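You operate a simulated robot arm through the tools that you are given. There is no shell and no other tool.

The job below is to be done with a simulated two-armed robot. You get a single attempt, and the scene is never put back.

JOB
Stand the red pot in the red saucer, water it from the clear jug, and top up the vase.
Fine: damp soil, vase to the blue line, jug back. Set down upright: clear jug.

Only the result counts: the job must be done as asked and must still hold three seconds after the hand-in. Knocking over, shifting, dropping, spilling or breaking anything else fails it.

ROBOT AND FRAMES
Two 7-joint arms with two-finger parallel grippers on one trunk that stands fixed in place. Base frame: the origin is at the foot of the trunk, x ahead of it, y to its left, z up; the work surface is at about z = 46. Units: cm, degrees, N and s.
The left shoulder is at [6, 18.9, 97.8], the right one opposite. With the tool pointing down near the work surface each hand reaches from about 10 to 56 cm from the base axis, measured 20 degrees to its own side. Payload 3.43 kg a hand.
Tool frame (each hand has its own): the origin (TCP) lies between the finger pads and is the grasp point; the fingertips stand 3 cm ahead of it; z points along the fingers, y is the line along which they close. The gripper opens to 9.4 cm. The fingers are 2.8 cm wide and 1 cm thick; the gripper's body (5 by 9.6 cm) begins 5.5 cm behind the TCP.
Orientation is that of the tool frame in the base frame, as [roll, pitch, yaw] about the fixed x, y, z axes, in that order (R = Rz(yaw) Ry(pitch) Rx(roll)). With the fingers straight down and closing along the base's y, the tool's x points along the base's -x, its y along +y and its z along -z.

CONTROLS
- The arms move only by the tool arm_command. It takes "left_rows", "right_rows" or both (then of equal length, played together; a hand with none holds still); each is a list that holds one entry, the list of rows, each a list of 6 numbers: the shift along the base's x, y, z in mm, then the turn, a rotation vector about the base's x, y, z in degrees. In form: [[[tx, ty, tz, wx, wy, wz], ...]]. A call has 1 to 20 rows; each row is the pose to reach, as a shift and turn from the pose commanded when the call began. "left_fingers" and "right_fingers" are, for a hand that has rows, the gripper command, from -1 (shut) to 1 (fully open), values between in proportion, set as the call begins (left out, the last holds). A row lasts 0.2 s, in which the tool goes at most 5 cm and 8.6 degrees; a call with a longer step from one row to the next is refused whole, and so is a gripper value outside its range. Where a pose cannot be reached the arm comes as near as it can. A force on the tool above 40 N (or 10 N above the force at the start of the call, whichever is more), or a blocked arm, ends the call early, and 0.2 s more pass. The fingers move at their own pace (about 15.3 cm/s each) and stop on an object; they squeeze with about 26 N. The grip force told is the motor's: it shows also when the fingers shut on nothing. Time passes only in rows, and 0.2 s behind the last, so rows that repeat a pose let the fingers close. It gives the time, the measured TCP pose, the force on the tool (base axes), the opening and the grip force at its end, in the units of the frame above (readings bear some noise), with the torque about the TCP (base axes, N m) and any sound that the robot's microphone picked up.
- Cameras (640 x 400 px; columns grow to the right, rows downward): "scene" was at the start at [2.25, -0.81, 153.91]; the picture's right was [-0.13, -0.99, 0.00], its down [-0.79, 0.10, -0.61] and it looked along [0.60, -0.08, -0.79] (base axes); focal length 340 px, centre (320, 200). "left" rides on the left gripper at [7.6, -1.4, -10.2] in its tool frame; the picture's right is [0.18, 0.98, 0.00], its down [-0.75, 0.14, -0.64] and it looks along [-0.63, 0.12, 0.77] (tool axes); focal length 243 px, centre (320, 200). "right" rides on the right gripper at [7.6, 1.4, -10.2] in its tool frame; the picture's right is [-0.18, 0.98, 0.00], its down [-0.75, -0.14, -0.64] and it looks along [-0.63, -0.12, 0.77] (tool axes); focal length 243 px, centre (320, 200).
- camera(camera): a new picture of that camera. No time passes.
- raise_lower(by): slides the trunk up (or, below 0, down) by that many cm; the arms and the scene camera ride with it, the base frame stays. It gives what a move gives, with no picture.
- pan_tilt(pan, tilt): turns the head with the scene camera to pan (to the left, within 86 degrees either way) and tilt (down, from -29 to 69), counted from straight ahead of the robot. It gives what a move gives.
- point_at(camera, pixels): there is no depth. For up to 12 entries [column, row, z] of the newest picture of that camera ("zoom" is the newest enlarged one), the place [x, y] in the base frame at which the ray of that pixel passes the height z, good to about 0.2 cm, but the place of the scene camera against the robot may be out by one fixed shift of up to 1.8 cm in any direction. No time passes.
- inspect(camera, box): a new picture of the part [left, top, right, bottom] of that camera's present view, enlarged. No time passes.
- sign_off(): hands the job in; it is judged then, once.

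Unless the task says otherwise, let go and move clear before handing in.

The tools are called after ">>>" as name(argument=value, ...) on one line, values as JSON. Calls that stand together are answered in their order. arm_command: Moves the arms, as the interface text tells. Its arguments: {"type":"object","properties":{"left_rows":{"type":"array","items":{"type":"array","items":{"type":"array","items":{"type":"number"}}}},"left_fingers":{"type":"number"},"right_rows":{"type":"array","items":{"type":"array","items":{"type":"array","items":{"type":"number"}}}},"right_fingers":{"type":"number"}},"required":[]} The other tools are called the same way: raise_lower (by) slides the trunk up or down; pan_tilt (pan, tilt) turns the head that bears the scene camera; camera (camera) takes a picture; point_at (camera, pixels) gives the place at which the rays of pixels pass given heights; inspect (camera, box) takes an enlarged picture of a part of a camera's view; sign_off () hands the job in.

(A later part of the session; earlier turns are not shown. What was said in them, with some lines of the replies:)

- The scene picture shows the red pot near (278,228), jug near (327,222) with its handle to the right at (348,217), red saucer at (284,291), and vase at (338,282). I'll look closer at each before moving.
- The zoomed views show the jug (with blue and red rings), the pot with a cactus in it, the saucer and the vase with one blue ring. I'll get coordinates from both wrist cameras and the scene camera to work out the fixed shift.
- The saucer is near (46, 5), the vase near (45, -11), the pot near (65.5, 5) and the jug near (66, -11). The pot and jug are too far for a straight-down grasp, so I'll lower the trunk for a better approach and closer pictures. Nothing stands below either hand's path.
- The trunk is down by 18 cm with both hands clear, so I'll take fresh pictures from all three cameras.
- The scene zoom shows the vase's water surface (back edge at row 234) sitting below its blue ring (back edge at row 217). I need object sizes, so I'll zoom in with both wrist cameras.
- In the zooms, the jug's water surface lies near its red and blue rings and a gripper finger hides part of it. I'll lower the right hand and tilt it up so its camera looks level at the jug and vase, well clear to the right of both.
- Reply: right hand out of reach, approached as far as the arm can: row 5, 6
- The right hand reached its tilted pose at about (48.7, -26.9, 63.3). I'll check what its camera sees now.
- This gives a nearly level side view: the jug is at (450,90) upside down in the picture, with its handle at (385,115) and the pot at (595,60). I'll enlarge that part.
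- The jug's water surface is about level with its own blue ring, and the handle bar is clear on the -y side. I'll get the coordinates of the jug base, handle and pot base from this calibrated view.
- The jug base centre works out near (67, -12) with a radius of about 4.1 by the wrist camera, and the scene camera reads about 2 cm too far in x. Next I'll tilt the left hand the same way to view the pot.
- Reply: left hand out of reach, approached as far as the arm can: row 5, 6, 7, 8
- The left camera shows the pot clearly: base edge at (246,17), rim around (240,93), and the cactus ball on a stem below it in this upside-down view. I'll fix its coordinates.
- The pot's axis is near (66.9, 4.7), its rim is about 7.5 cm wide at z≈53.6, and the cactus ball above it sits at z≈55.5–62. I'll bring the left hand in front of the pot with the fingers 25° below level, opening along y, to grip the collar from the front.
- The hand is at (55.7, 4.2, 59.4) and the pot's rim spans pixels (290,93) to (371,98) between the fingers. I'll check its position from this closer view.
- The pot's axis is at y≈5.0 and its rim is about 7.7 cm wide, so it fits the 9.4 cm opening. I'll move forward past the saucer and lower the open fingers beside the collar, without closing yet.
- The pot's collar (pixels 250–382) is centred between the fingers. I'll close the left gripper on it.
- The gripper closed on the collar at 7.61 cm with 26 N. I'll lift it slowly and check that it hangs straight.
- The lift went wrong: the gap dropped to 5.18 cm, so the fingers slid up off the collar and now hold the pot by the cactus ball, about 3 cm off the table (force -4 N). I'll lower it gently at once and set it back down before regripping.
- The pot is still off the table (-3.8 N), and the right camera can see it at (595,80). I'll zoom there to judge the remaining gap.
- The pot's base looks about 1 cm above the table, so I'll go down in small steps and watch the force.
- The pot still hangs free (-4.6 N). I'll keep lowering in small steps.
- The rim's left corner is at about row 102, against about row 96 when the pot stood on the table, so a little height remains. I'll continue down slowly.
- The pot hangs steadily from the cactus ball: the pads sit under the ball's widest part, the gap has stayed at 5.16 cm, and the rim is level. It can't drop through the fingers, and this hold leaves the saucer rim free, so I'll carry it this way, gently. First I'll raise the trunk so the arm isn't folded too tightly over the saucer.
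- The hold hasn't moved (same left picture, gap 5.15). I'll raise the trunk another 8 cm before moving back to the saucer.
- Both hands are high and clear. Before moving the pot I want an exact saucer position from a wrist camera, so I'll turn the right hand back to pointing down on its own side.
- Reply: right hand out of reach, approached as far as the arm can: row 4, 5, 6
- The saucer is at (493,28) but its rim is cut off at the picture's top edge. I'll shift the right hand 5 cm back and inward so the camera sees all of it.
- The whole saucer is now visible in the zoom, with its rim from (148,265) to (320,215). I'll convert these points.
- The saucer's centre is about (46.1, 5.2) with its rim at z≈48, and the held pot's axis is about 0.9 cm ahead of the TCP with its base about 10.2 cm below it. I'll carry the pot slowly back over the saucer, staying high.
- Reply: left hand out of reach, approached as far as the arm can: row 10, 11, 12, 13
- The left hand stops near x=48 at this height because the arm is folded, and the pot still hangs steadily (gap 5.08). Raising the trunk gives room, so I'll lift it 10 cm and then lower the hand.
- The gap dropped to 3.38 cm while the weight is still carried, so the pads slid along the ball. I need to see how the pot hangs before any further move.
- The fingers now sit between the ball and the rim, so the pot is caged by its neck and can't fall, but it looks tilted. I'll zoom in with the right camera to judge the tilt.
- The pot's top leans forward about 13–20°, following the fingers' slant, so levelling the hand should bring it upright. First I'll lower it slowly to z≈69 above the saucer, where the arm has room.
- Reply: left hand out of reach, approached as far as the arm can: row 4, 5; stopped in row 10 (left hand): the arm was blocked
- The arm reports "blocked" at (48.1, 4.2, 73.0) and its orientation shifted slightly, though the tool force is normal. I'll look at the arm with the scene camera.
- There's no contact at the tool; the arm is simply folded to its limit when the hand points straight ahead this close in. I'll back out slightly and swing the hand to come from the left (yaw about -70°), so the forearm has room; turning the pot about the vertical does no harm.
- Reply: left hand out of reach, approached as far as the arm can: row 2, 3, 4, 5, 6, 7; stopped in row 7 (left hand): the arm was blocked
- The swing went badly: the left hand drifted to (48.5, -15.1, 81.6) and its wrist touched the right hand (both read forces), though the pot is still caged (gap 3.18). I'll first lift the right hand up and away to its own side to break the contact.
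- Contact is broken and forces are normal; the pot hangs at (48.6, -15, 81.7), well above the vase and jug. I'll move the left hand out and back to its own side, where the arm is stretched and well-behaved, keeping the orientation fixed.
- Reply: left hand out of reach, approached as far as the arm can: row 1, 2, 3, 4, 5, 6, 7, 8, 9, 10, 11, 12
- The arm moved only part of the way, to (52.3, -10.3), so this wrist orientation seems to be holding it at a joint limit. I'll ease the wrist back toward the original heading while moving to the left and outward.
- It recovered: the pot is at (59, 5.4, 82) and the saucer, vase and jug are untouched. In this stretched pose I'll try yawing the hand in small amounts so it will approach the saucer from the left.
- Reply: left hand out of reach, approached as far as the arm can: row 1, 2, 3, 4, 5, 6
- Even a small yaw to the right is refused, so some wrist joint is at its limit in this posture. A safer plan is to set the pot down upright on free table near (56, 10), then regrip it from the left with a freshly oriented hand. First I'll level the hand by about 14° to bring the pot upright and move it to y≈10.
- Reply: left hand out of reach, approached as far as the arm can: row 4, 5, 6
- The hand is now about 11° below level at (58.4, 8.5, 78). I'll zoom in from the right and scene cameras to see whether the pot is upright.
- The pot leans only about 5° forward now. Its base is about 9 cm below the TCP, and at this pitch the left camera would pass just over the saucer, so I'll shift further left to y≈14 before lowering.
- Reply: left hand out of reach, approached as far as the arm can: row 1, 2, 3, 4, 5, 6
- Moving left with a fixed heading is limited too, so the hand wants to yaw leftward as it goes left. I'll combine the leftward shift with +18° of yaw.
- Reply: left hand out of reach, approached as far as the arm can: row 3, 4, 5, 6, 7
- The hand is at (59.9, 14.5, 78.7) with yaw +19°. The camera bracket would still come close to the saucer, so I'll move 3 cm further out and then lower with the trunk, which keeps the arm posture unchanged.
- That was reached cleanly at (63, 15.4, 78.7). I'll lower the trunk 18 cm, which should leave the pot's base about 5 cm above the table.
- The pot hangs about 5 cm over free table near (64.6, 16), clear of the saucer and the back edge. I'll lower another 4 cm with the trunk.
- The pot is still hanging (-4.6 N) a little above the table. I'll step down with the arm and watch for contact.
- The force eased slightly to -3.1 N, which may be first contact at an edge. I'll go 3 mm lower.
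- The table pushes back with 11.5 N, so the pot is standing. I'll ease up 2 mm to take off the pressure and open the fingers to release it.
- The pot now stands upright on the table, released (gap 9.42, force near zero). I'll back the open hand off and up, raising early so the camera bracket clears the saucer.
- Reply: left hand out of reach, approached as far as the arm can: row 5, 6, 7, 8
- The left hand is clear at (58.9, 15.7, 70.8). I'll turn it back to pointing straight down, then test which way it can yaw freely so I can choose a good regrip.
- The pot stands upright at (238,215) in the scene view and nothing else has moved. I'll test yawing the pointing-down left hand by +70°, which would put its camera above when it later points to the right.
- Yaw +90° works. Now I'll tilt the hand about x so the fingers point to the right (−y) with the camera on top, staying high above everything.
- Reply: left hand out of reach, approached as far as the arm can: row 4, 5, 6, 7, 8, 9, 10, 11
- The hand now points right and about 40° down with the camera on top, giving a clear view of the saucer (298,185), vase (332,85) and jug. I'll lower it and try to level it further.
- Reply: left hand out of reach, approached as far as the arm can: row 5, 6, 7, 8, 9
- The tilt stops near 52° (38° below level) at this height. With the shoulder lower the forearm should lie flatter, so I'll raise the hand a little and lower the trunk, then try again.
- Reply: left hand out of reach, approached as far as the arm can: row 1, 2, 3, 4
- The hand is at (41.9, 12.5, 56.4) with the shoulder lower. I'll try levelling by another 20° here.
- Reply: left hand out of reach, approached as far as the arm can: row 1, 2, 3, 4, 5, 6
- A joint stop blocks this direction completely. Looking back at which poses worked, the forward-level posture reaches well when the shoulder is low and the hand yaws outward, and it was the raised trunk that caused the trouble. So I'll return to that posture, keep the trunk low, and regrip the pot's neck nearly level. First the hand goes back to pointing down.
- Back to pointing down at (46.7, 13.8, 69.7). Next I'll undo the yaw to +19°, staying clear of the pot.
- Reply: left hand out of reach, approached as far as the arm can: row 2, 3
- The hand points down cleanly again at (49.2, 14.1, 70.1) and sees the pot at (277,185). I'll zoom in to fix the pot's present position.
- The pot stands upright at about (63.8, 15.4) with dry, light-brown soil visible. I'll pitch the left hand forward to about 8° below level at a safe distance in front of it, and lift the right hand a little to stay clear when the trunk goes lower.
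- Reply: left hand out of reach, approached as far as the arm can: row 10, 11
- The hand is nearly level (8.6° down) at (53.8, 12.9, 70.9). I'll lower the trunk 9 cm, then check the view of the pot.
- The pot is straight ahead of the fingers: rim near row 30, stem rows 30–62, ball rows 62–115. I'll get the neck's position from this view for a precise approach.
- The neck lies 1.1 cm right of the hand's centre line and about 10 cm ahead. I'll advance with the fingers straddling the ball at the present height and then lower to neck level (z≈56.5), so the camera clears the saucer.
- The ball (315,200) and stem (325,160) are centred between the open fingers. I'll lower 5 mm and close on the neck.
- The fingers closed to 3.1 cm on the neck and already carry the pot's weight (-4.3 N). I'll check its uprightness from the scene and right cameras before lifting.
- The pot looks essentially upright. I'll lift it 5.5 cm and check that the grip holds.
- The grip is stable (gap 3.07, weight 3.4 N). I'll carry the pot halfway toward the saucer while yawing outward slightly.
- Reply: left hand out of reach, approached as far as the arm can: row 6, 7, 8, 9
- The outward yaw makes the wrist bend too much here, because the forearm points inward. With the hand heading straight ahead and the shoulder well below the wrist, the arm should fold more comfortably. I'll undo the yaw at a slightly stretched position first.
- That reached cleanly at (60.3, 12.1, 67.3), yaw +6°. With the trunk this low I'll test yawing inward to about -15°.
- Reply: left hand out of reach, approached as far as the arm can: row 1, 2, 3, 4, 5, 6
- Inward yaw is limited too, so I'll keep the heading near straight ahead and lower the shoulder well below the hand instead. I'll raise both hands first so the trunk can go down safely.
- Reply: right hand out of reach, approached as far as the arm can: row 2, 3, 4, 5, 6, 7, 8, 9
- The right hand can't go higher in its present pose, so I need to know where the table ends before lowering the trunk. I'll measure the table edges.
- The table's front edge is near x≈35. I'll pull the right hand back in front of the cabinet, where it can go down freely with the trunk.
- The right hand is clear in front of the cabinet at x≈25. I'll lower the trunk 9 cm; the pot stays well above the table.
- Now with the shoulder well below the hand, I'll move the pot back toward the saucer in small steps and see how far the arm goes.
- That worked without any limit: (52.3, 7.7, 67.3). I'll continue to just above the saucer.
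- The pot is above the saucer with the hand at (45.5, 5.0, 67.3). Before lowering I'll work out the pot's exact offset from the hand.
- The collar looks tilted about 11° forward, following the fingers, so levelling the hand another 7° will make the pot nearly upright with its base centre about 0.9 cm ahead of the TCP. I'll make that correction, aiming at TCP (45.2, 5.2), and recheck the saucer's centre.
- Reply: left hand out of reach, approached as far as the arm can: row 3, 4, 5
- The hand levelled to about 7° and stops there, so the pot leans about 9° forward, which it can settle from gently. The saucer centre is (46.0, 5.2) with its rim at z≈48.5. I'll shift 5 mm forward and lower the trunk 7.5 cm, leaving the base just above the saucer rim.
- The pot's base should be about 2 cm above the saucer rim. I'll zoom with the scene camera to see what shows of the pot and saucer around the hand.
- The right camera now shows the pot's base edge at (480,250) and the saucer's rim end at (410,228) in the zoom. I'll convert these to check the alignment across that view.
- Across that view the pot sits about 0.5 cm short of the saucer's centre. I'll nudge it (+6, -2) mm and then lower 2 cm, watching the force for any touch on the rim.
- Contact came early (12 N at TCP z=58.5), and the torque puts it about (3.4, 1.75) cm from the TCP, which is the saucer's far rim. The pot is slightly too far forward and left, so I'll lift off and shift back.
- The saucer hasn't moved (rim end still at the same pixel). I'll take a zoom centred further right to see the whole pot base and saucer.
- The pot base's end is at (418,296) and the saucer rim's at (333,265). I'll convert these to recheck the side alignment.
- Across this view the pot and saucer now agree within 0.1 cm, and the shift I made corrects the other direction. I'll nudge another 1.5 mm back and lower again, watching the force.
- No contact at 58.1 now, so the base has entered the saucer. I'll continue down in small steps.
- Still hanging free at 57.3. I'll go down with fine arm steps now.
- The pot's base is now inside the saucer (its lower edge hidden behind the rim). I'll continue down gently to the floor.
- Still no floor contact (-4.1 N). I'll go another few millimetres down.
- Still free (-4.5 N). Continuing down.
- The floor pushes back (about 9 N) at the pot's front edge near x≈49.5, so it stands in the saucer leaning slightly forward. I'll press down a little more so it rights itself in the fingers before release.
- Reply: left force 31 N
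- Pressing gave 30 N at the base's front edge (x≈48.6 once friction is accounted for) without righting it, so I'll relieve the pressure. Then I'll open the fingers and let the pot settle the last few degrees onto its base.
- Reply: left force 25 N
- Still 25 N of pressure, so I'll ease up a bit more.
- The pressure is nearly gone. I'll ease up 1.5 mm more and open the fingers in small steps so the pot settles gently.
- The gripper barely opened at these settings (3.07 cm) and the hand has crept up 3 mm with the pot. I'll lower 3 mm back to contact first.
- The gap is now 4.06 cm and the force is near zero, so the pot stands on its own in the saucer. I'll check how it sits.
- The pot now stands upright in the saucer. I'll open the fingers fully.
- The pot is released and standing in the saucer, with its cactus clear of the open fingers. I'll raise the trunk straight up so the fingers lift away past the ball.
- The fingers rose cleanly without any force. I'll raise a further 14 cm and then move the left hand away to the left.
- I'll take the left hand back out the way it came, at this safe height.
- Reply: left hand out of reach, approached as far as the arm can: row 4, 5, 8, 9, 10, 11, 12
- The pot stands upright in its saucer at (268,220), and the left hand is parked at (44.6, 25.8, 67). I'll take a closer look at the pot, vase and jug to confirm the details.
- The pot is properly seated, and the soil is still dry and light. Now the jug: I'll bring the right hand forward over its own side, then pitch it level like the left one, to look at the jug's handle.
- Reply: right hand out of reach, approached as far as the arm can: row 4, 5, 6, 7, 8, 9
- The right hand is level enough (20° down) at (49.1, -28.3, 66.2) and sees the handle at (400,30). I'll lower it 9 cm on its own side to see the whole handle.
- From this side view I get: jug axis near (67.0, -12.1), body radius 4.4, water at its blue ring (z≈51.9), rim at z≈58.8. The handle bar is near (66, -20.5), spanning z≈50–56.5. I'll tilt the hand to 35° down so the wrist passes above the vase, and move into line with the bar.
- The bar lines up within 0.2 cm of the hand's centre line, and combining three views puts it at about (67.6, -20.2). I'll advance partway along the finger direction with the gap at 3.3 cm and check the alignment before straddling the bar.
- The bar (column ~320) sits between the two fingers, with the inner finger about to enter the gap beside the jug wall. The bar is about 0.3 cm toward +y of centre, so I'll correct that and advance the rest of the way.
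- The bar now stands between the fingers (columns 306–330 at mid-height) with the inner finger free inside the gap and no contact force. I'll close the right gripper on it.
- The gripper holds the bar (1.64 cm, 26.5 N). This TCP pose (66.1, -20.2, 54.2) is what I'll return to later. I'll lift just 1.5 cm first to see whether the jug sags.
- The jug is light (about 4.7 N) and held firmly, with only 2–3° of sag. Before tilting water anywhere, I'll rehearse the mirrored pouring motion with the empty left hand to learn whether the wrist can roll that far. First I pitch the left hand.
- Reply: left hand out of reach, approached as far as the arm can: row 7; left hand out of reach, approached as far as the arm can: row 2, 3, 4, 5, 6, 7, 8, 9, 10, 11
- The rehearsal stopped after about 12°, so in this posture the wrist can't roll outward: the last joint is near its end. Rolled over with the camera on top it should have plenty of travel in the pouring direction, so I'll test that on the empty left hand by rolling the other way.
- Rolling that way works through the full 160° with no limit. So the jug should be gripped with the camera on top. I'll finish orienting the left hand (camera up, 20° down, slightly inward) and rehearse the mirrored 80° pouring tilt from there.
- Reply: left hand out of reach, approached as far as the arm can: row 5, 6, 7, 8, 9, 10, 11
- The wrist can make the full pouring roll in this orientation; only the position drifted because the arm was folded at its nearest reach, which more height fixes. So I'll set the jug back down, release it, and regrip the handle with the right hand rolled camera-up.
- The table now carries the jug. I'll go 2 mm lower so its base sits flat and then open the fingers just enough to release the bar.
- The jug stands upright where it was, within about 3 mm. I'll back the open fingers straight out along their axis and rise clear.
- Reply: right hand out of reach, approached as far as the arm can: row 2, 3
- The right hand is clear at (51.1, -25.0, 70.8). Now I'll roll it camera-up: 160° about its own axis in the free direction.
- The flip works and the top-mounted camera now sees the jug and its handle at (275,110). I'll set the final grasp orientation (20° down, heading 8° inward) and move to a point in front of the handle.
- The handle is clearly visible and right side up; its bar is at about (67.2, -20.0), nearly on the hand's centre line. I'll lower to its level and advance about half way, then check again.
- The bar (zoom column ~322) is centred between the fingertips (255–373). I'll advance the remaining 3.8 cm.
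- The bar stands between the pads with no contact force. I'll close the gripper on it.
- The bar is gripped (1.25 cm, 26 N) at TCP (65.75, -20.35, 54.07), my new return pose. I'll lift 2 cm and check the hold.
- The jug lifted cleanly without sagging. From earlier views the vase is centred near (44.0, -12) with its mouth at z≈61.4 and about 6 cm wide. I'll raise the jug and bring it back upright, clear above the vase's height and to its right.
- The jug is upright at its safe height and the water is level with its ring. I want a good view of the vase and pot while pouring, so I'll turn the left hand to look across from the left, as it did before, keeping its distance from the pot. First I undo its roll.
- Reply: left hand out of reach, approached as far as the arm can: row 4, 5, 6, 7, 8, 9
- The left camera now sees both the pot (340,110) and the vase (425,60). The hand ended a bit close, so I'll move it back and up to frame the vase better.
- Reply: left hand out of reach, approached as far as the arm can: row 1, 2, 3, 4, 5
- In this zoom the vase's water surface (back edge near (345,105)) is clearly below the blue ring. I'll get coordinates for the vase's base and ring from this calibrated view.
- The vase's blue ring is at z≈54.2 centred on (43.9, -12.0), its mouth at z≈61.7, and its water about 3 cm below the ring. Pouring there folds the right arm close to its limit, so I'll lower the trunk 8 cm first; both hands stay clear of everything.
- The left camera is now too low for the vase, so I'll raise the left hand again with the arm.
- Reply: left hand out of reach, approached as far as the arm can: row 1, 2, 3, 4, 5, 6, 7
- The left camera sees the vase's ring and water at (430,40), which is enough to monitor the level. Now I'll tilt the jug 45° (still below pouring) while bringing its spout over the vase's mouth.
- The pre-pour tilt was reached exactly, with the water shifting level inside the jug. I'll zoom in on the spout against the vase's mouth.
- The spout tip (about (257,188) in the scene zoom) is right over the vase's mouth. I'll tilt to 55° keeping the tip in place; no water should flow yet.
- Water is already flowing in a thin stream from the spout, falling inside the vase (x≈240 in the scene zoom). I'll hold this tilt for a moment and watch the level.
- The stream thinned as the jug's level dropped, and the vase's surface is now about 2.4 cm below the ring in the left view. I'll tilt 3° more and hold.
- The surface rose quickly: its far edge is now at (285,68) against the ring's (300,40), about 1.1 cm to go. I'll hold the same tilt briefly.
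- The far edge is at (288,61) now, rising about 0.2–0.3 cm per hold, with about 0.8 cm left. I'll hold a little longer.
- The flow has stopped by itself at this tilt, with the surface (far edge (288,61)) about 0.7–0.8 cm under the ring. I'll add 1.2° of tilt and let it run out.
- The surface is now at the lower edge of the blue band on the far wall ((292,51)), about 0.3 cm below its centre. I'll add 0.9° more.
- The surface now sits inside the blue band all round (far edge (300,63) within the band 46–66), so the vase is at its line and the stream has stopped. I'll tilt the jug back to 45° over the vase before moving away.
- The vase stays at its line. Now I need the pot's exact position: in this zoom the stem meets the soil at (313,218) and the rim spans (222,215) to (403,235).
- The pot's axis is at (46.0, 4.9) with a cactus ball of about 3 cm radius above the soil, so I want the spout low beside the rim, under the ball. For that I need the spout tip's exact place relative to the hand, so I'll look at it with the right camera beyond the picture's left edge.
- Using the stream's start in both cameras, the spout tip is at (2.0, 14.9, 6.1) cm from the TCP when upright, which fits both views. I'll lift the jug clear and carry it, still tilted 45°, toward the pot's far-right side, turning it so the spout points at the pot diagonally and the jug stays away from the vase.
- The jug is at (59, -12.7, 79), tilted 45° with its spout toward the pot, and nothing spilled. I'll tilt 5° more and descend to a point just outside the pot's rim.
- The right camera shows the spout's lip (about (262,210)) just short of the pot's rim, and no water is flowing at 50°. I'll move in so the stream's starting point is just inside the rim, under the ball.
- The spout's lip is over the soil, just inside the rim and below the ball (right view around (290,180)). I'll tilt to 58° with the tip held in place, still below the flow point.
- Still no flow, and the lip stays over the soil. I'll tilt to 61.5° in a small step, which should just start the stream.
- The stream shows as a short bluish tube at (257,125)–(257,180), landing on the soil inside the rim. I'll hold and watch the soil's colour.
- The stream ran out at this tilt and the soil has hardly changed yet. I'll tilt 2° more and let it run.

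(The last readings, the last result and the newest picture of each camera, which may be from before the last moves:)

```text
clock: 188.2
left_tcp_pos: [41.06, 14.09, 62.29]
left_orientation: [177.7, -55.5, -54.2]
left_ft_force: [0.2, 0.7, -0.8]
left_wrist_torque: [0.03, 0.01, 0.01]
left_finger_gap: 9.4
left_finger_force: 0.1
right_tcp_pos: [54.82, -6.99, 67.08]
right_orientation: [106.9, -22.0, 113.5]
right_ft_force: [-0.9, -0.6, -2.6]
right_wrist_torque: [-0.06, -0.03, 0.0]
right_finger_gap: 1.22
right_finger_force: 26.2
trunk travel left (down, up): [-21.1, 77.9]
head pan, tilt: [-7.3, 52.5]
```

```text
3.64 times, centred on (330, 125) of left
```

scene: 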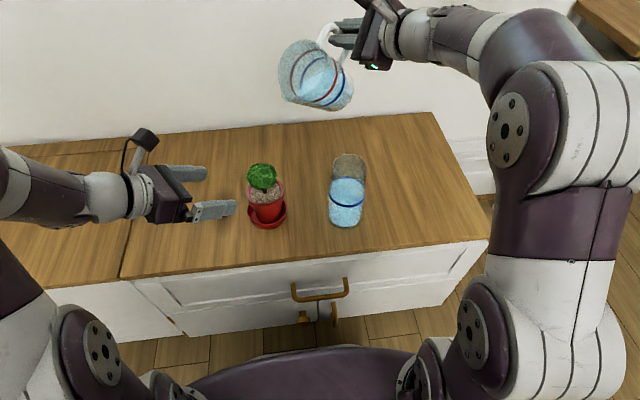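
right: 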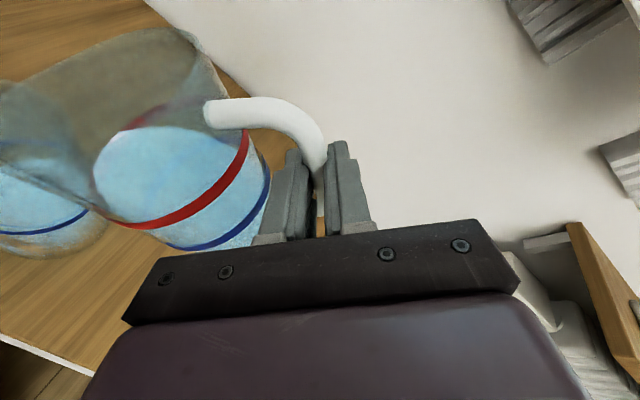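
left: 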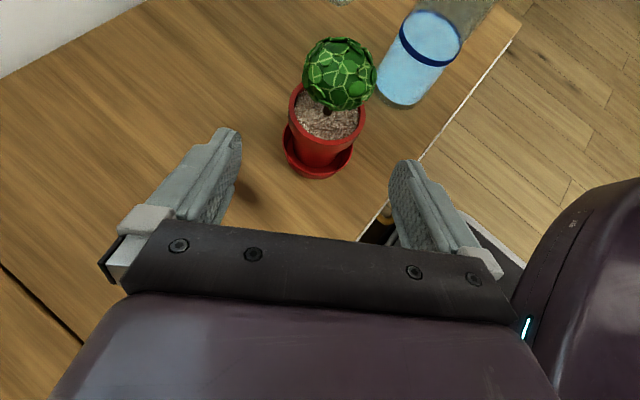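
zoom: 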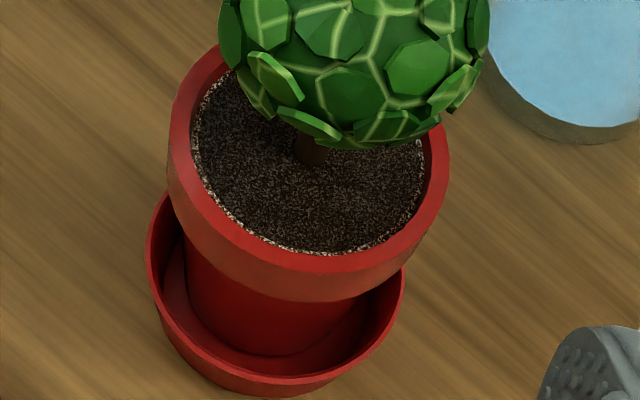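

The soil has turned dark nearly to the rim while the stream still runs. I'll let it run just a little longer and compare.

>>> arm_command(right_rows=[[[0, 0, 0, 0, 0, 0]]])

>>> inspect(camera="left", box=[290, 70, 370, 180])

>>> inspect(camera="right", box=[0, 20, 40, 240])

```text
clock: 188.6
left_tcp_pos: [41.05, 14.15, 62.3]
left_orientation: [177.7, -55.5, -54.0]
left_ft_force: [0.2, 0.0, 0.3]
left_wrist_torque: [-0.01, 0.02, 0.04]
left_finger_gap: 9.39
left_finger_force: 0.1
right_tcp_pos: [54.94, -6.93, 66.98]
right_orientation: [106.9, -22.0, 113.5]
right_ft_force: [-0.2, -0.1, -3.6]
right_wrist_torque: [-0.09, -0.02, -0.01]
right_finger_gap: 1.23
right_finger_force: 26.5
trunk travel left (down, up): [-21.1, 77.9]
head pan, tilt: [-7.3, 52.5]
```

```text
3.64 times, centred on (330, 125) of left
```

zoom: 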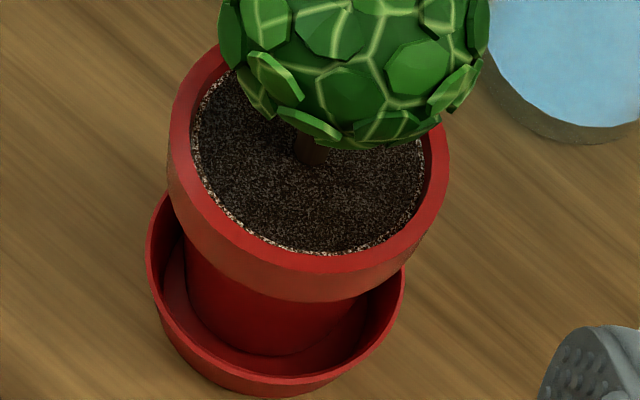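

```text
1.82 times, centred on (20, 130) of right
```

zoom: 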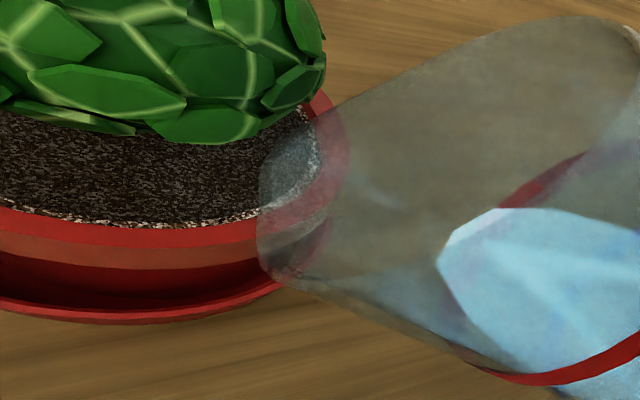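

The stream has ended and the soil stays uniformly dark, so it is damp with no overflow or pooling in the saucer. I'll tilt back and withdraw the spout outward from the pot.

>>> arm_command(right_rows=[[[4, -4, -7, 2.4, 2.4, 0], [8, -8, -15, 4.8, 4.8, 0], [12, -12, -23, 7.2, 7.2, 0], [16, -16, -30, 9.55, 9.55, 0], [26, -26, -25, 9.55, 9.55, 0], [38, -38, -5, 9.55, 9.55, 0], [45, -45, 25, 9.55, 9.55, 0], [45, -50, 60, 9.55, 9.55, 0], [45, -55, 95, 9.55, 9.55, 0], [45, -55, 115, 9.55, 9.55, 0], [45, -55, 115, 9.55, 9.55, 0]]])

>>> camera(camera="scene")

>>> inspect(camera="left", box=[270, 0, 480, 190])

```text
clock: 191.0
left_tcp_pos: [41.09, 14.21, 62.3]
left_orientation: [177.7, -55.5, -54.1]
left_ft_force: [-0.2, -0.3, 0.7]
left_wrist_torque: [0.01, 0.0, 0.02]
left_finger_gap: 9.38
left_finger_force: 0.1
right_tcp_pos: [59.62, -12.74, 78.6]
right_orientation: [112.7, -34.5, 110.7]
right_ft_force: [-0.3, 1.4, -3.1]
right_wrist_torque: [-0.08, -0.04, 0.03]
right_finger_gap: 1.24
right_finger_force: 25.7
trunk travel left (down, up): [-21.1, 77.9]
head pan, tilt: [-7.3, 52.5]
```

```text
taken
```

scene: 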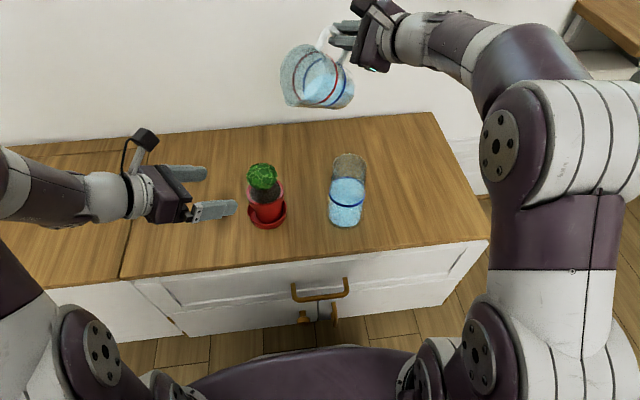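

```text
2.11 times, centred on (375, 95) of left
```

zoom: 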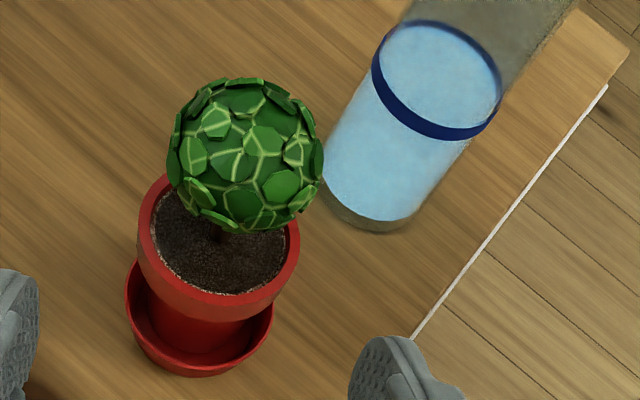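

The soil is dark and the vase is right at its line. Now I'll bring the jug upright again, high above the table, while moving back toward its place.

>>> arm_command(right_rows=[[[3, -9, 0, 5.9, 2.45, -5.25], [6, -18, 0, 11.8, 4.9, -10.5], [9, -27, 0, 17.7, 7.35, -15.75], [12, -36, 0, 23.6, 9.8, -21], [15, -46, 0, 29.6, 12.25, -26.25], [18, -55, 0, 35.5, 14.7, -31.5], [21, -64, 0, 41.4, 17.15, -36.75], [24, -73, 0, 47.3, 19.6, -42], [24, -73, 0, 47.3, 19.6, -42]]])

>>> camera(camera="scene")

>>> camera(camera="right")

```text
clock: 193.0
left_tcp_pos: [41.05, 14.08, 62.31]
left_orientation: [177.9, -55.5, -54.3]
left_ft_force: [0.6, -0.3, -0.2]
left_wrist_torque: [0.0, -0.01, -0.01]
left_finger_gap: 9.38
left_finger_force: 0.1
right_tcp_pos: [61.83, -19.98, 78.73]
right_orientation: [179.7, -70.0, 8.1]
right_ft_force: [-0.1, -0.1, -2.9]
right_wrist_torque: [-0.24, 0.1, -0.02]
right_finger_gap: 1.21
right_finger_force: 26.0
trunk travel left (down, up): [-21.1, 77.9]
head pan, tilt: [-7.3, 52.5]
```

```text
taken
```

scene: 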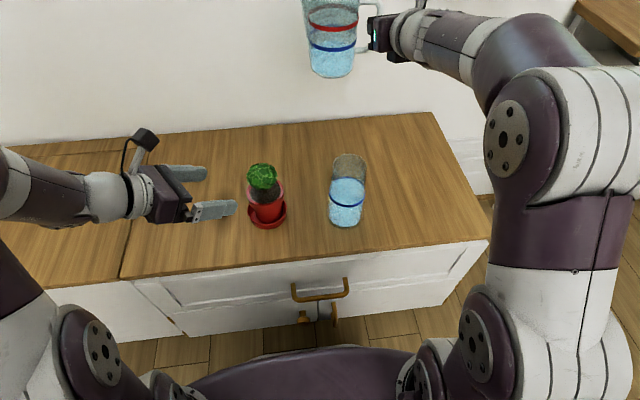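

```text
taken
```

right: 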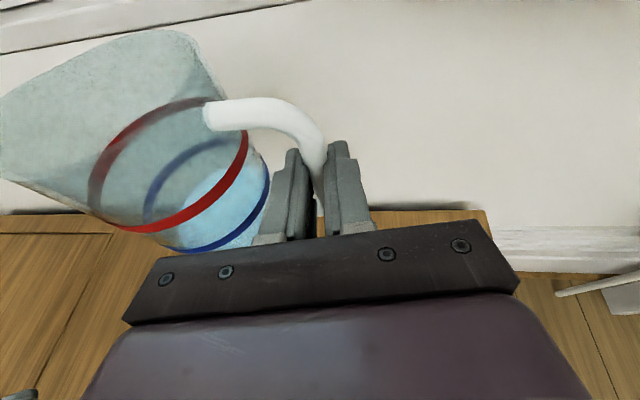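

The jug is upright (orientation back to [179.7, -70, 8.1]) and unchanged in the grip. I'll carry it over its original spot and descend to just above the table.

>>> arm_command(right_rows=[[[10, -1, -10, 0, 0, 0], [20, -3, -25, 0, 0, 0], [30, -5, -45, 0, 0, 0], [39.7, -5, -65, 0, 0, 0], [39.7, -5, -90, 0, 0, 0], [39.7, -5, -115, 0, 0, 0], [39.7, -5, -140, 0, 0, 0], [39.7, -5, -165, 0, 0, 0], [39.7, -5, -190, 0, 0, 0], [39.7, -5, -210, 0, 0, 0], [39.7, -5, -225, 0, 0, 0], [39.7, -5, -232, 0, 0, 0], [39.7, -5, -232, 0, 0, 0]]])

>>> inspect(camera="scene", box=[280, 50, 440, 210])

>>> camera(camera="right")

```text
clock: 195.8
left_tcp_pos: [41.12, 14.09, 62.26]
left_orientation: [177.7, -55.5, -54.1]
left_ft_force: [0.0, -0.3, 0.1]
left_wrist_torque: [0.03, 0.02, -0.02]
left_finger_gap: 9.41
left_finger_force: 0.0
right_tcp_pos: [66.05, -20.39, 55.62]
right_orientation: [179.7, -69.9, 8.4]
right_ft_force: [0.0, 0.0, -3.3]
right_wrist_torque: [-0.23, 0.04, 0.02]
right_finger_gap: 1.22
right_finger_force: 26.2
trunk travel left (down, up): [-21.1, 77.9]
head pan, tilt: [-7.3, 52.5]
```

```text
2.50 times, centred on (360, 130) of scene
```

zoom: 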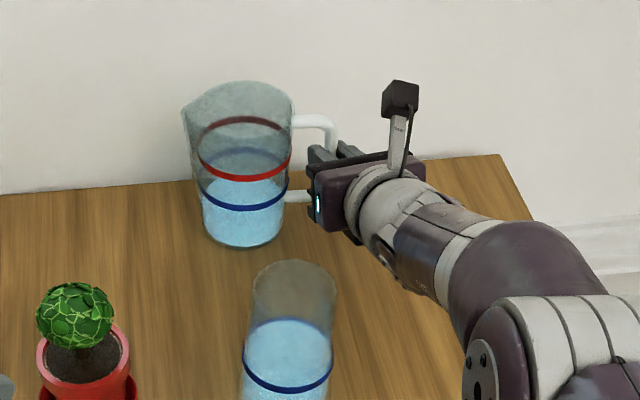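

```text
taken
```

right: 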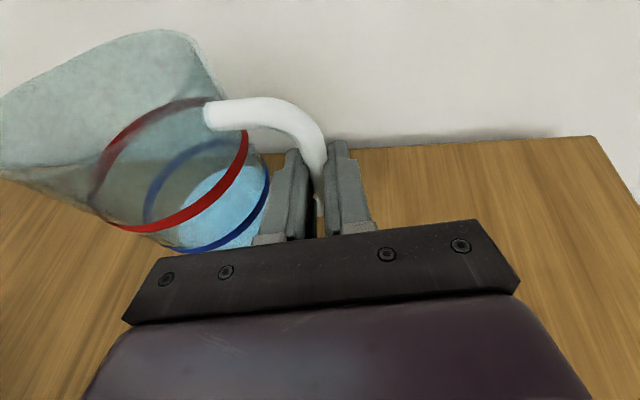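

The jug is about 1.5 cm above its place. I'll trim 2 mm in x and lower it gently until the table carries it.

>>> arm_command(right_rows=[[[-2, -1, -4, 0, 0, 0], [-2, -1, -8, 0, 0, 0], [-2, -1, -12, 0, 0, 0], [-2, -1, -12, 0, 0, 0]]])

```text
clock: 196.8
left_tcp_pos: [41.11, 14.19, 62.23]
left_orientation: [177.8, -55.6, -54.1]
left_ft_force: [0.7, -0.7, 0.6]
left_wrist_torque: [0.03, 0.02, -0.03]
left_finger_gap: 9.42
left_finger_force: 0.1
right_tcp_pos: [65.69, -20.49, 54.2]
right_orientation: [179.5, -69.8, 8.4]
right_ft_force: [0.3, -0.3, -3.6]
right_wrist_torque: [-0.25, 0.01, 0.02]
right_finger_gap: 1.21
right_finger_force: 26.1
trunk travel left (down, up): [-21.1, 77.9]
head pan, tilt: [-7.3, 52.5]
```

Still hanging (-3.6 N) at 54.2. I'll lower in 1–2 mm steps.

>>> arm_command(right_rows=[[[0, 0, -1.5, 0, 0, 0], [0, 0, -2, 0, 0, 0], [0, 0, -2, 0, 0, 0]]])

```text
clock: 197.6
left_tcp_pos: [41.01, 14.19, 62.32]
left_orientation: [177.7, -55.5, -54.2]
left_ft_force: [0.3, 0.5, -0.8]
left_wrist_torque: [0.0, -0.03, 0.0]
left_finger_gap: 9.38
left_finger_force: 0.0
right_tcp_pos: [65.77, -20.49, 54.17]
right_orientation: [179.6, -70.0, 8.4]
right_ft_force: [-0.4, -2.3, 4.3]
right_wrist_torque: [0.23, -0.38, -0.1]
right_finger_gap: 1.2
right_finger_force: 25.7
trunk travel left (down, up): [-21.1, 77.9]
head pan, tilt: [-7.3, 52.5]
```

The table supports the jug now. I'll open the fingers just enough to free the bar.

>>> arm_command(right_rows=[[[0, 0, 0, 0, 0, 0], [0, 0, 0, 0, 0, 0], [0, 0, 0, 0, 0, 0]]], right_fingers=-0.3)

>>> camera(camera="right")

>>> inspect(camera="scene", box=[280, 50, 440, 210])

```text
clock: 198.4
left_tcp_pos: [41.1, 14.16, 62.45]
left_orientation: [177.9, -55.5, -54.2]
left_ft_force: [0.3, 0.2, 0.6]
left_wrist_torque: [0.0, -0.02, 0.03]
left_finger_gap: 9.39
left_finger_force: 0.1
right_tcp_pos: [65.7, -20.41, 54.07]
right_orientation: [179.7, -70.1, 8.4]
right_ft_force: [0.2, 0.2, 0.7]
right_wrist_torque: [-0.04, 0.01, 0.0]
right_finger_gap: 3.32
right_finger_force: 0.0
trunk travel left (down, up): [-21.1, 77.9]
head pan, tilt: [-7.3, 52.5]
```

```text
taken
```

right: 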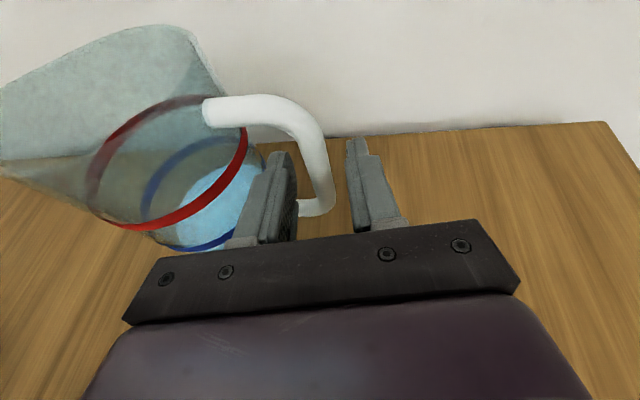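

```text
2.50 times, centred on (360, 130) of scene
```

zoom: 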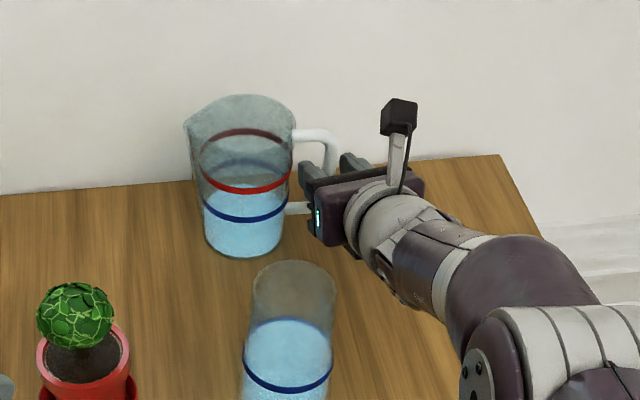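

The jug stands upright at its place with the fingers free of the bar. I'll withdraw straight back along the finger direction, then up and to the right.

>>> arm_command(right_rows=[[[-9, -1.3, 3.4, 0, 0, 0], [-22, -3, 8, 0, 0, 0], [-37, -5.2, 13.6, 0, 0, 0], [-52, -7.3, 19, 0, 0, 0], [-67, -12, 30, 0, 0, 0], [-82, -20, 55, 0, 0, 0], [-97, -30, 85, 0, 0, 0], [-110, -45, 115, 0, 0, 0], [-120, -60, 145, 0, 0, 0], [-130, -70, 165, 0, 0, 0], [-130, -70, 165, 0, 0, 0]]])

>>> camera(camera="scene")

>>> camera(camera="right")

```text
clock: 200.8
left_tcp_pos: [41.15, 14.13, 62.27]
left_orientation: [177.8, -55.5, -54.2]
left_ft_force: [-0.6, 0.2, 0.5]
left_wrist_torque: [0.01, -0.01, -0.05]
left_finger_gap: 9.39
left_finger_force: 0.0
right_tcp_pos: [53.09, -27.41, 70.64]
right_orientation: [179.6, -70.0, 8.3]
right_ft_force: [0.7, 0.7, -0.1]
right_wrist_torque: [0.0, 0.03, -0.04]
right_finger_gap: 3.3
right_finger_force: 0.0
trunk travel left (down, up): [-21.1, 77.9]
head pan, tilt: [-7.3, 52.5]
```

```text
taken
```

scene: 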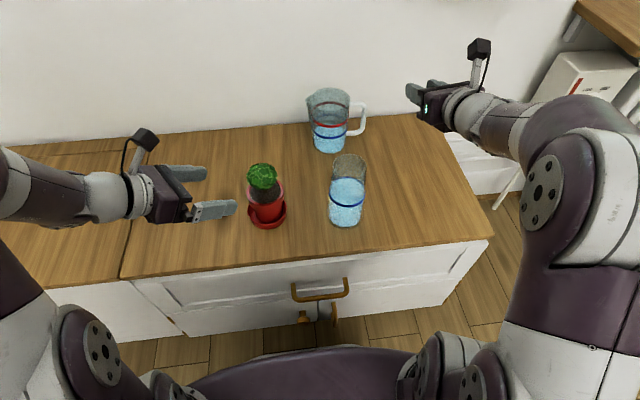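

```text
taken
```

right: 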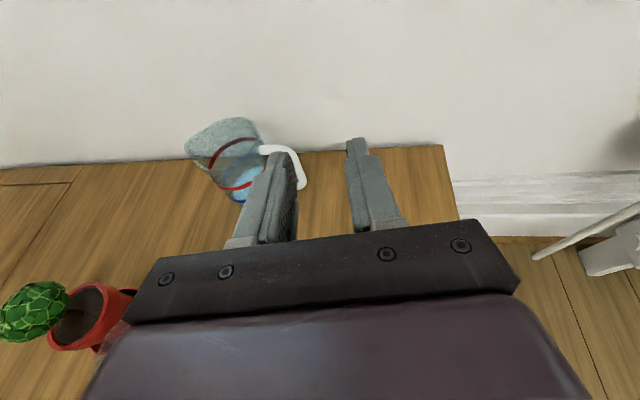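

Everything stands in place and both hands are empty. I'll raise the trunk back to its starting height: that moves the hands well clear and lets me compare with the very first picture.

>>> raise_lower(by=43.9)

>>> camera(camera="scene")

>>> inspect(camera="scene", box=[240, 190, 380, 310])

```text
refused: 43.9 is not a number from -40 to 40
```

```text
taken
```

scene: 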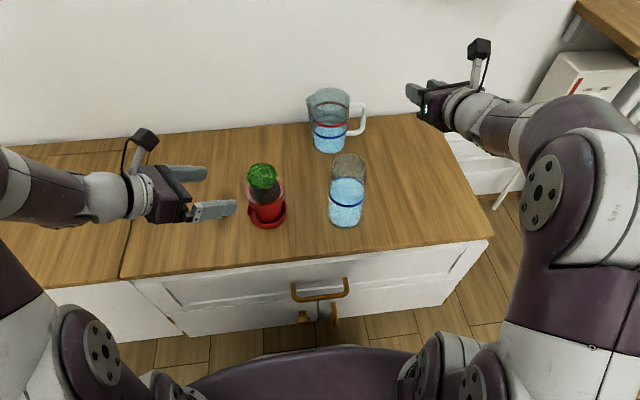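

```text
3.33 times, centred on (310, 250) of scene
```

zoom: 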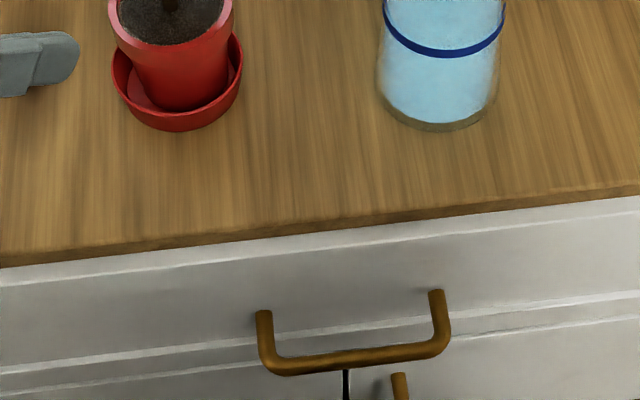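

The raise is limited to 40 cm per call, so I'll do it in two parts.

>>> raise_lower(by=30)

>>> raise_lower(by=13.9)

>>> camera(camera="scene")

>>> inspect(camera="scene", box=[240, 190, 380, 310])

```text
clock: 203.8
left_tcp_pos: [41.2, 14.24, 92.25]
left_orientation: [177.8, -55.5, -54.2]
left_ft_force: [0.5, -0.2, -0.1]
left_wrist_torque: [-0.04, -0.03, -0.01]
left_finger_gap: 9.38
left_finger_force: 0.1
right_tcp_pos: [53.12, -27.48, 100.38]
right_orientation: [179.5, -70.0, 8.5]
right_ft_force: [-0.1, -0.1, -0.4]
right_wrist_torque: [-0.01, 0.0, -0.02]
right_finger_gap: 3.29
right_finger_force: 0.1
trunk travel left (down, up): [-51.1, 47.9]
head pan, tilt: [-7.3, 52.5]
```

```text
clock: 205.5
left_tcp_pos: [41.17, 14.23, 106.19]
left_orientation: [177.6, -55.5, -54.1]
left_ft_force: [0.5, 0.1, 0.0]
left_wrist_torque: [0.0, 0.0, -0.01]
left_finger_gap: 9.41
left_finger_force: 0.1
right_tcp_pos: [53.17, -27.46, 114.44]
right_orientation: [179.6, -70.1, 8.3]
right_ft_force: [-0.6, -1.0, 0.4]
right_wrist_torque: [0.0, 0.04, 0.0]
right_finger_gap: 3.27
right_finger_force: 0.1
trunk travel left (down, up): [-65.0, 34.0]
head pan, tilt: [-7.3, 52.5]
```

```text
taken
```

scene: 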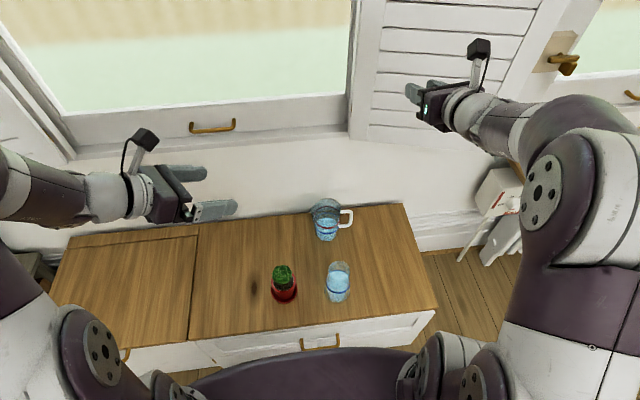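

```text
3.33 times, centred on (310, 250) of scene
```

zoom: 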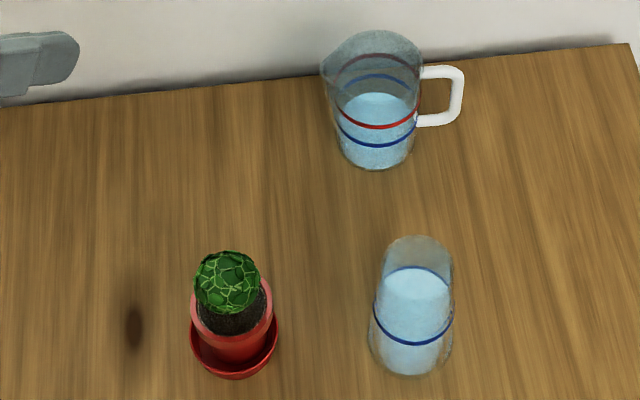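

Compared with the first picture, the jug is back within about 2–3 mm (spout (320,72) versus (322,75), base (375,170) versus (378,170)), and the vase and saucer haven't moved. The pot stands upright in its saucer with dark, damp soil, the vase's water is at its blue line, nothing is spilled, and both hands are clear. I'm handing in.

>>> sign_off()

```text
The job is handed in.
```

The job is done and handed in. The red pot stands upright in the red saucer with damp soil, the vase is filled to its blue line, and the clear jug is back upright in its place. I don't have the judge's result.

- **Final check:** against the first picture, the jug is within about 3 mm of where it started. The saucer is within about 2 mm, and the vase shows no movement. I saw no spilled water, and both hands were empty and clear.
- **Pot grip:** my first grip slid up off the rim, so I carried the pot by the cactus, with the fingers between the ball and the rim. I saw no damage to it.
- **Hands touched:** while I was carrying the pot, the left wrist lightly touched the right hand. Nothing on the table was disturbed.
- **Saucer contact:** the pot brushed the saucer's edge once before I lined it up and set it in.
- **Damp soil:** I judged this by its colour. It turned dark almost to the rim during the second short pour, and I stopped there to avoid over-watering.
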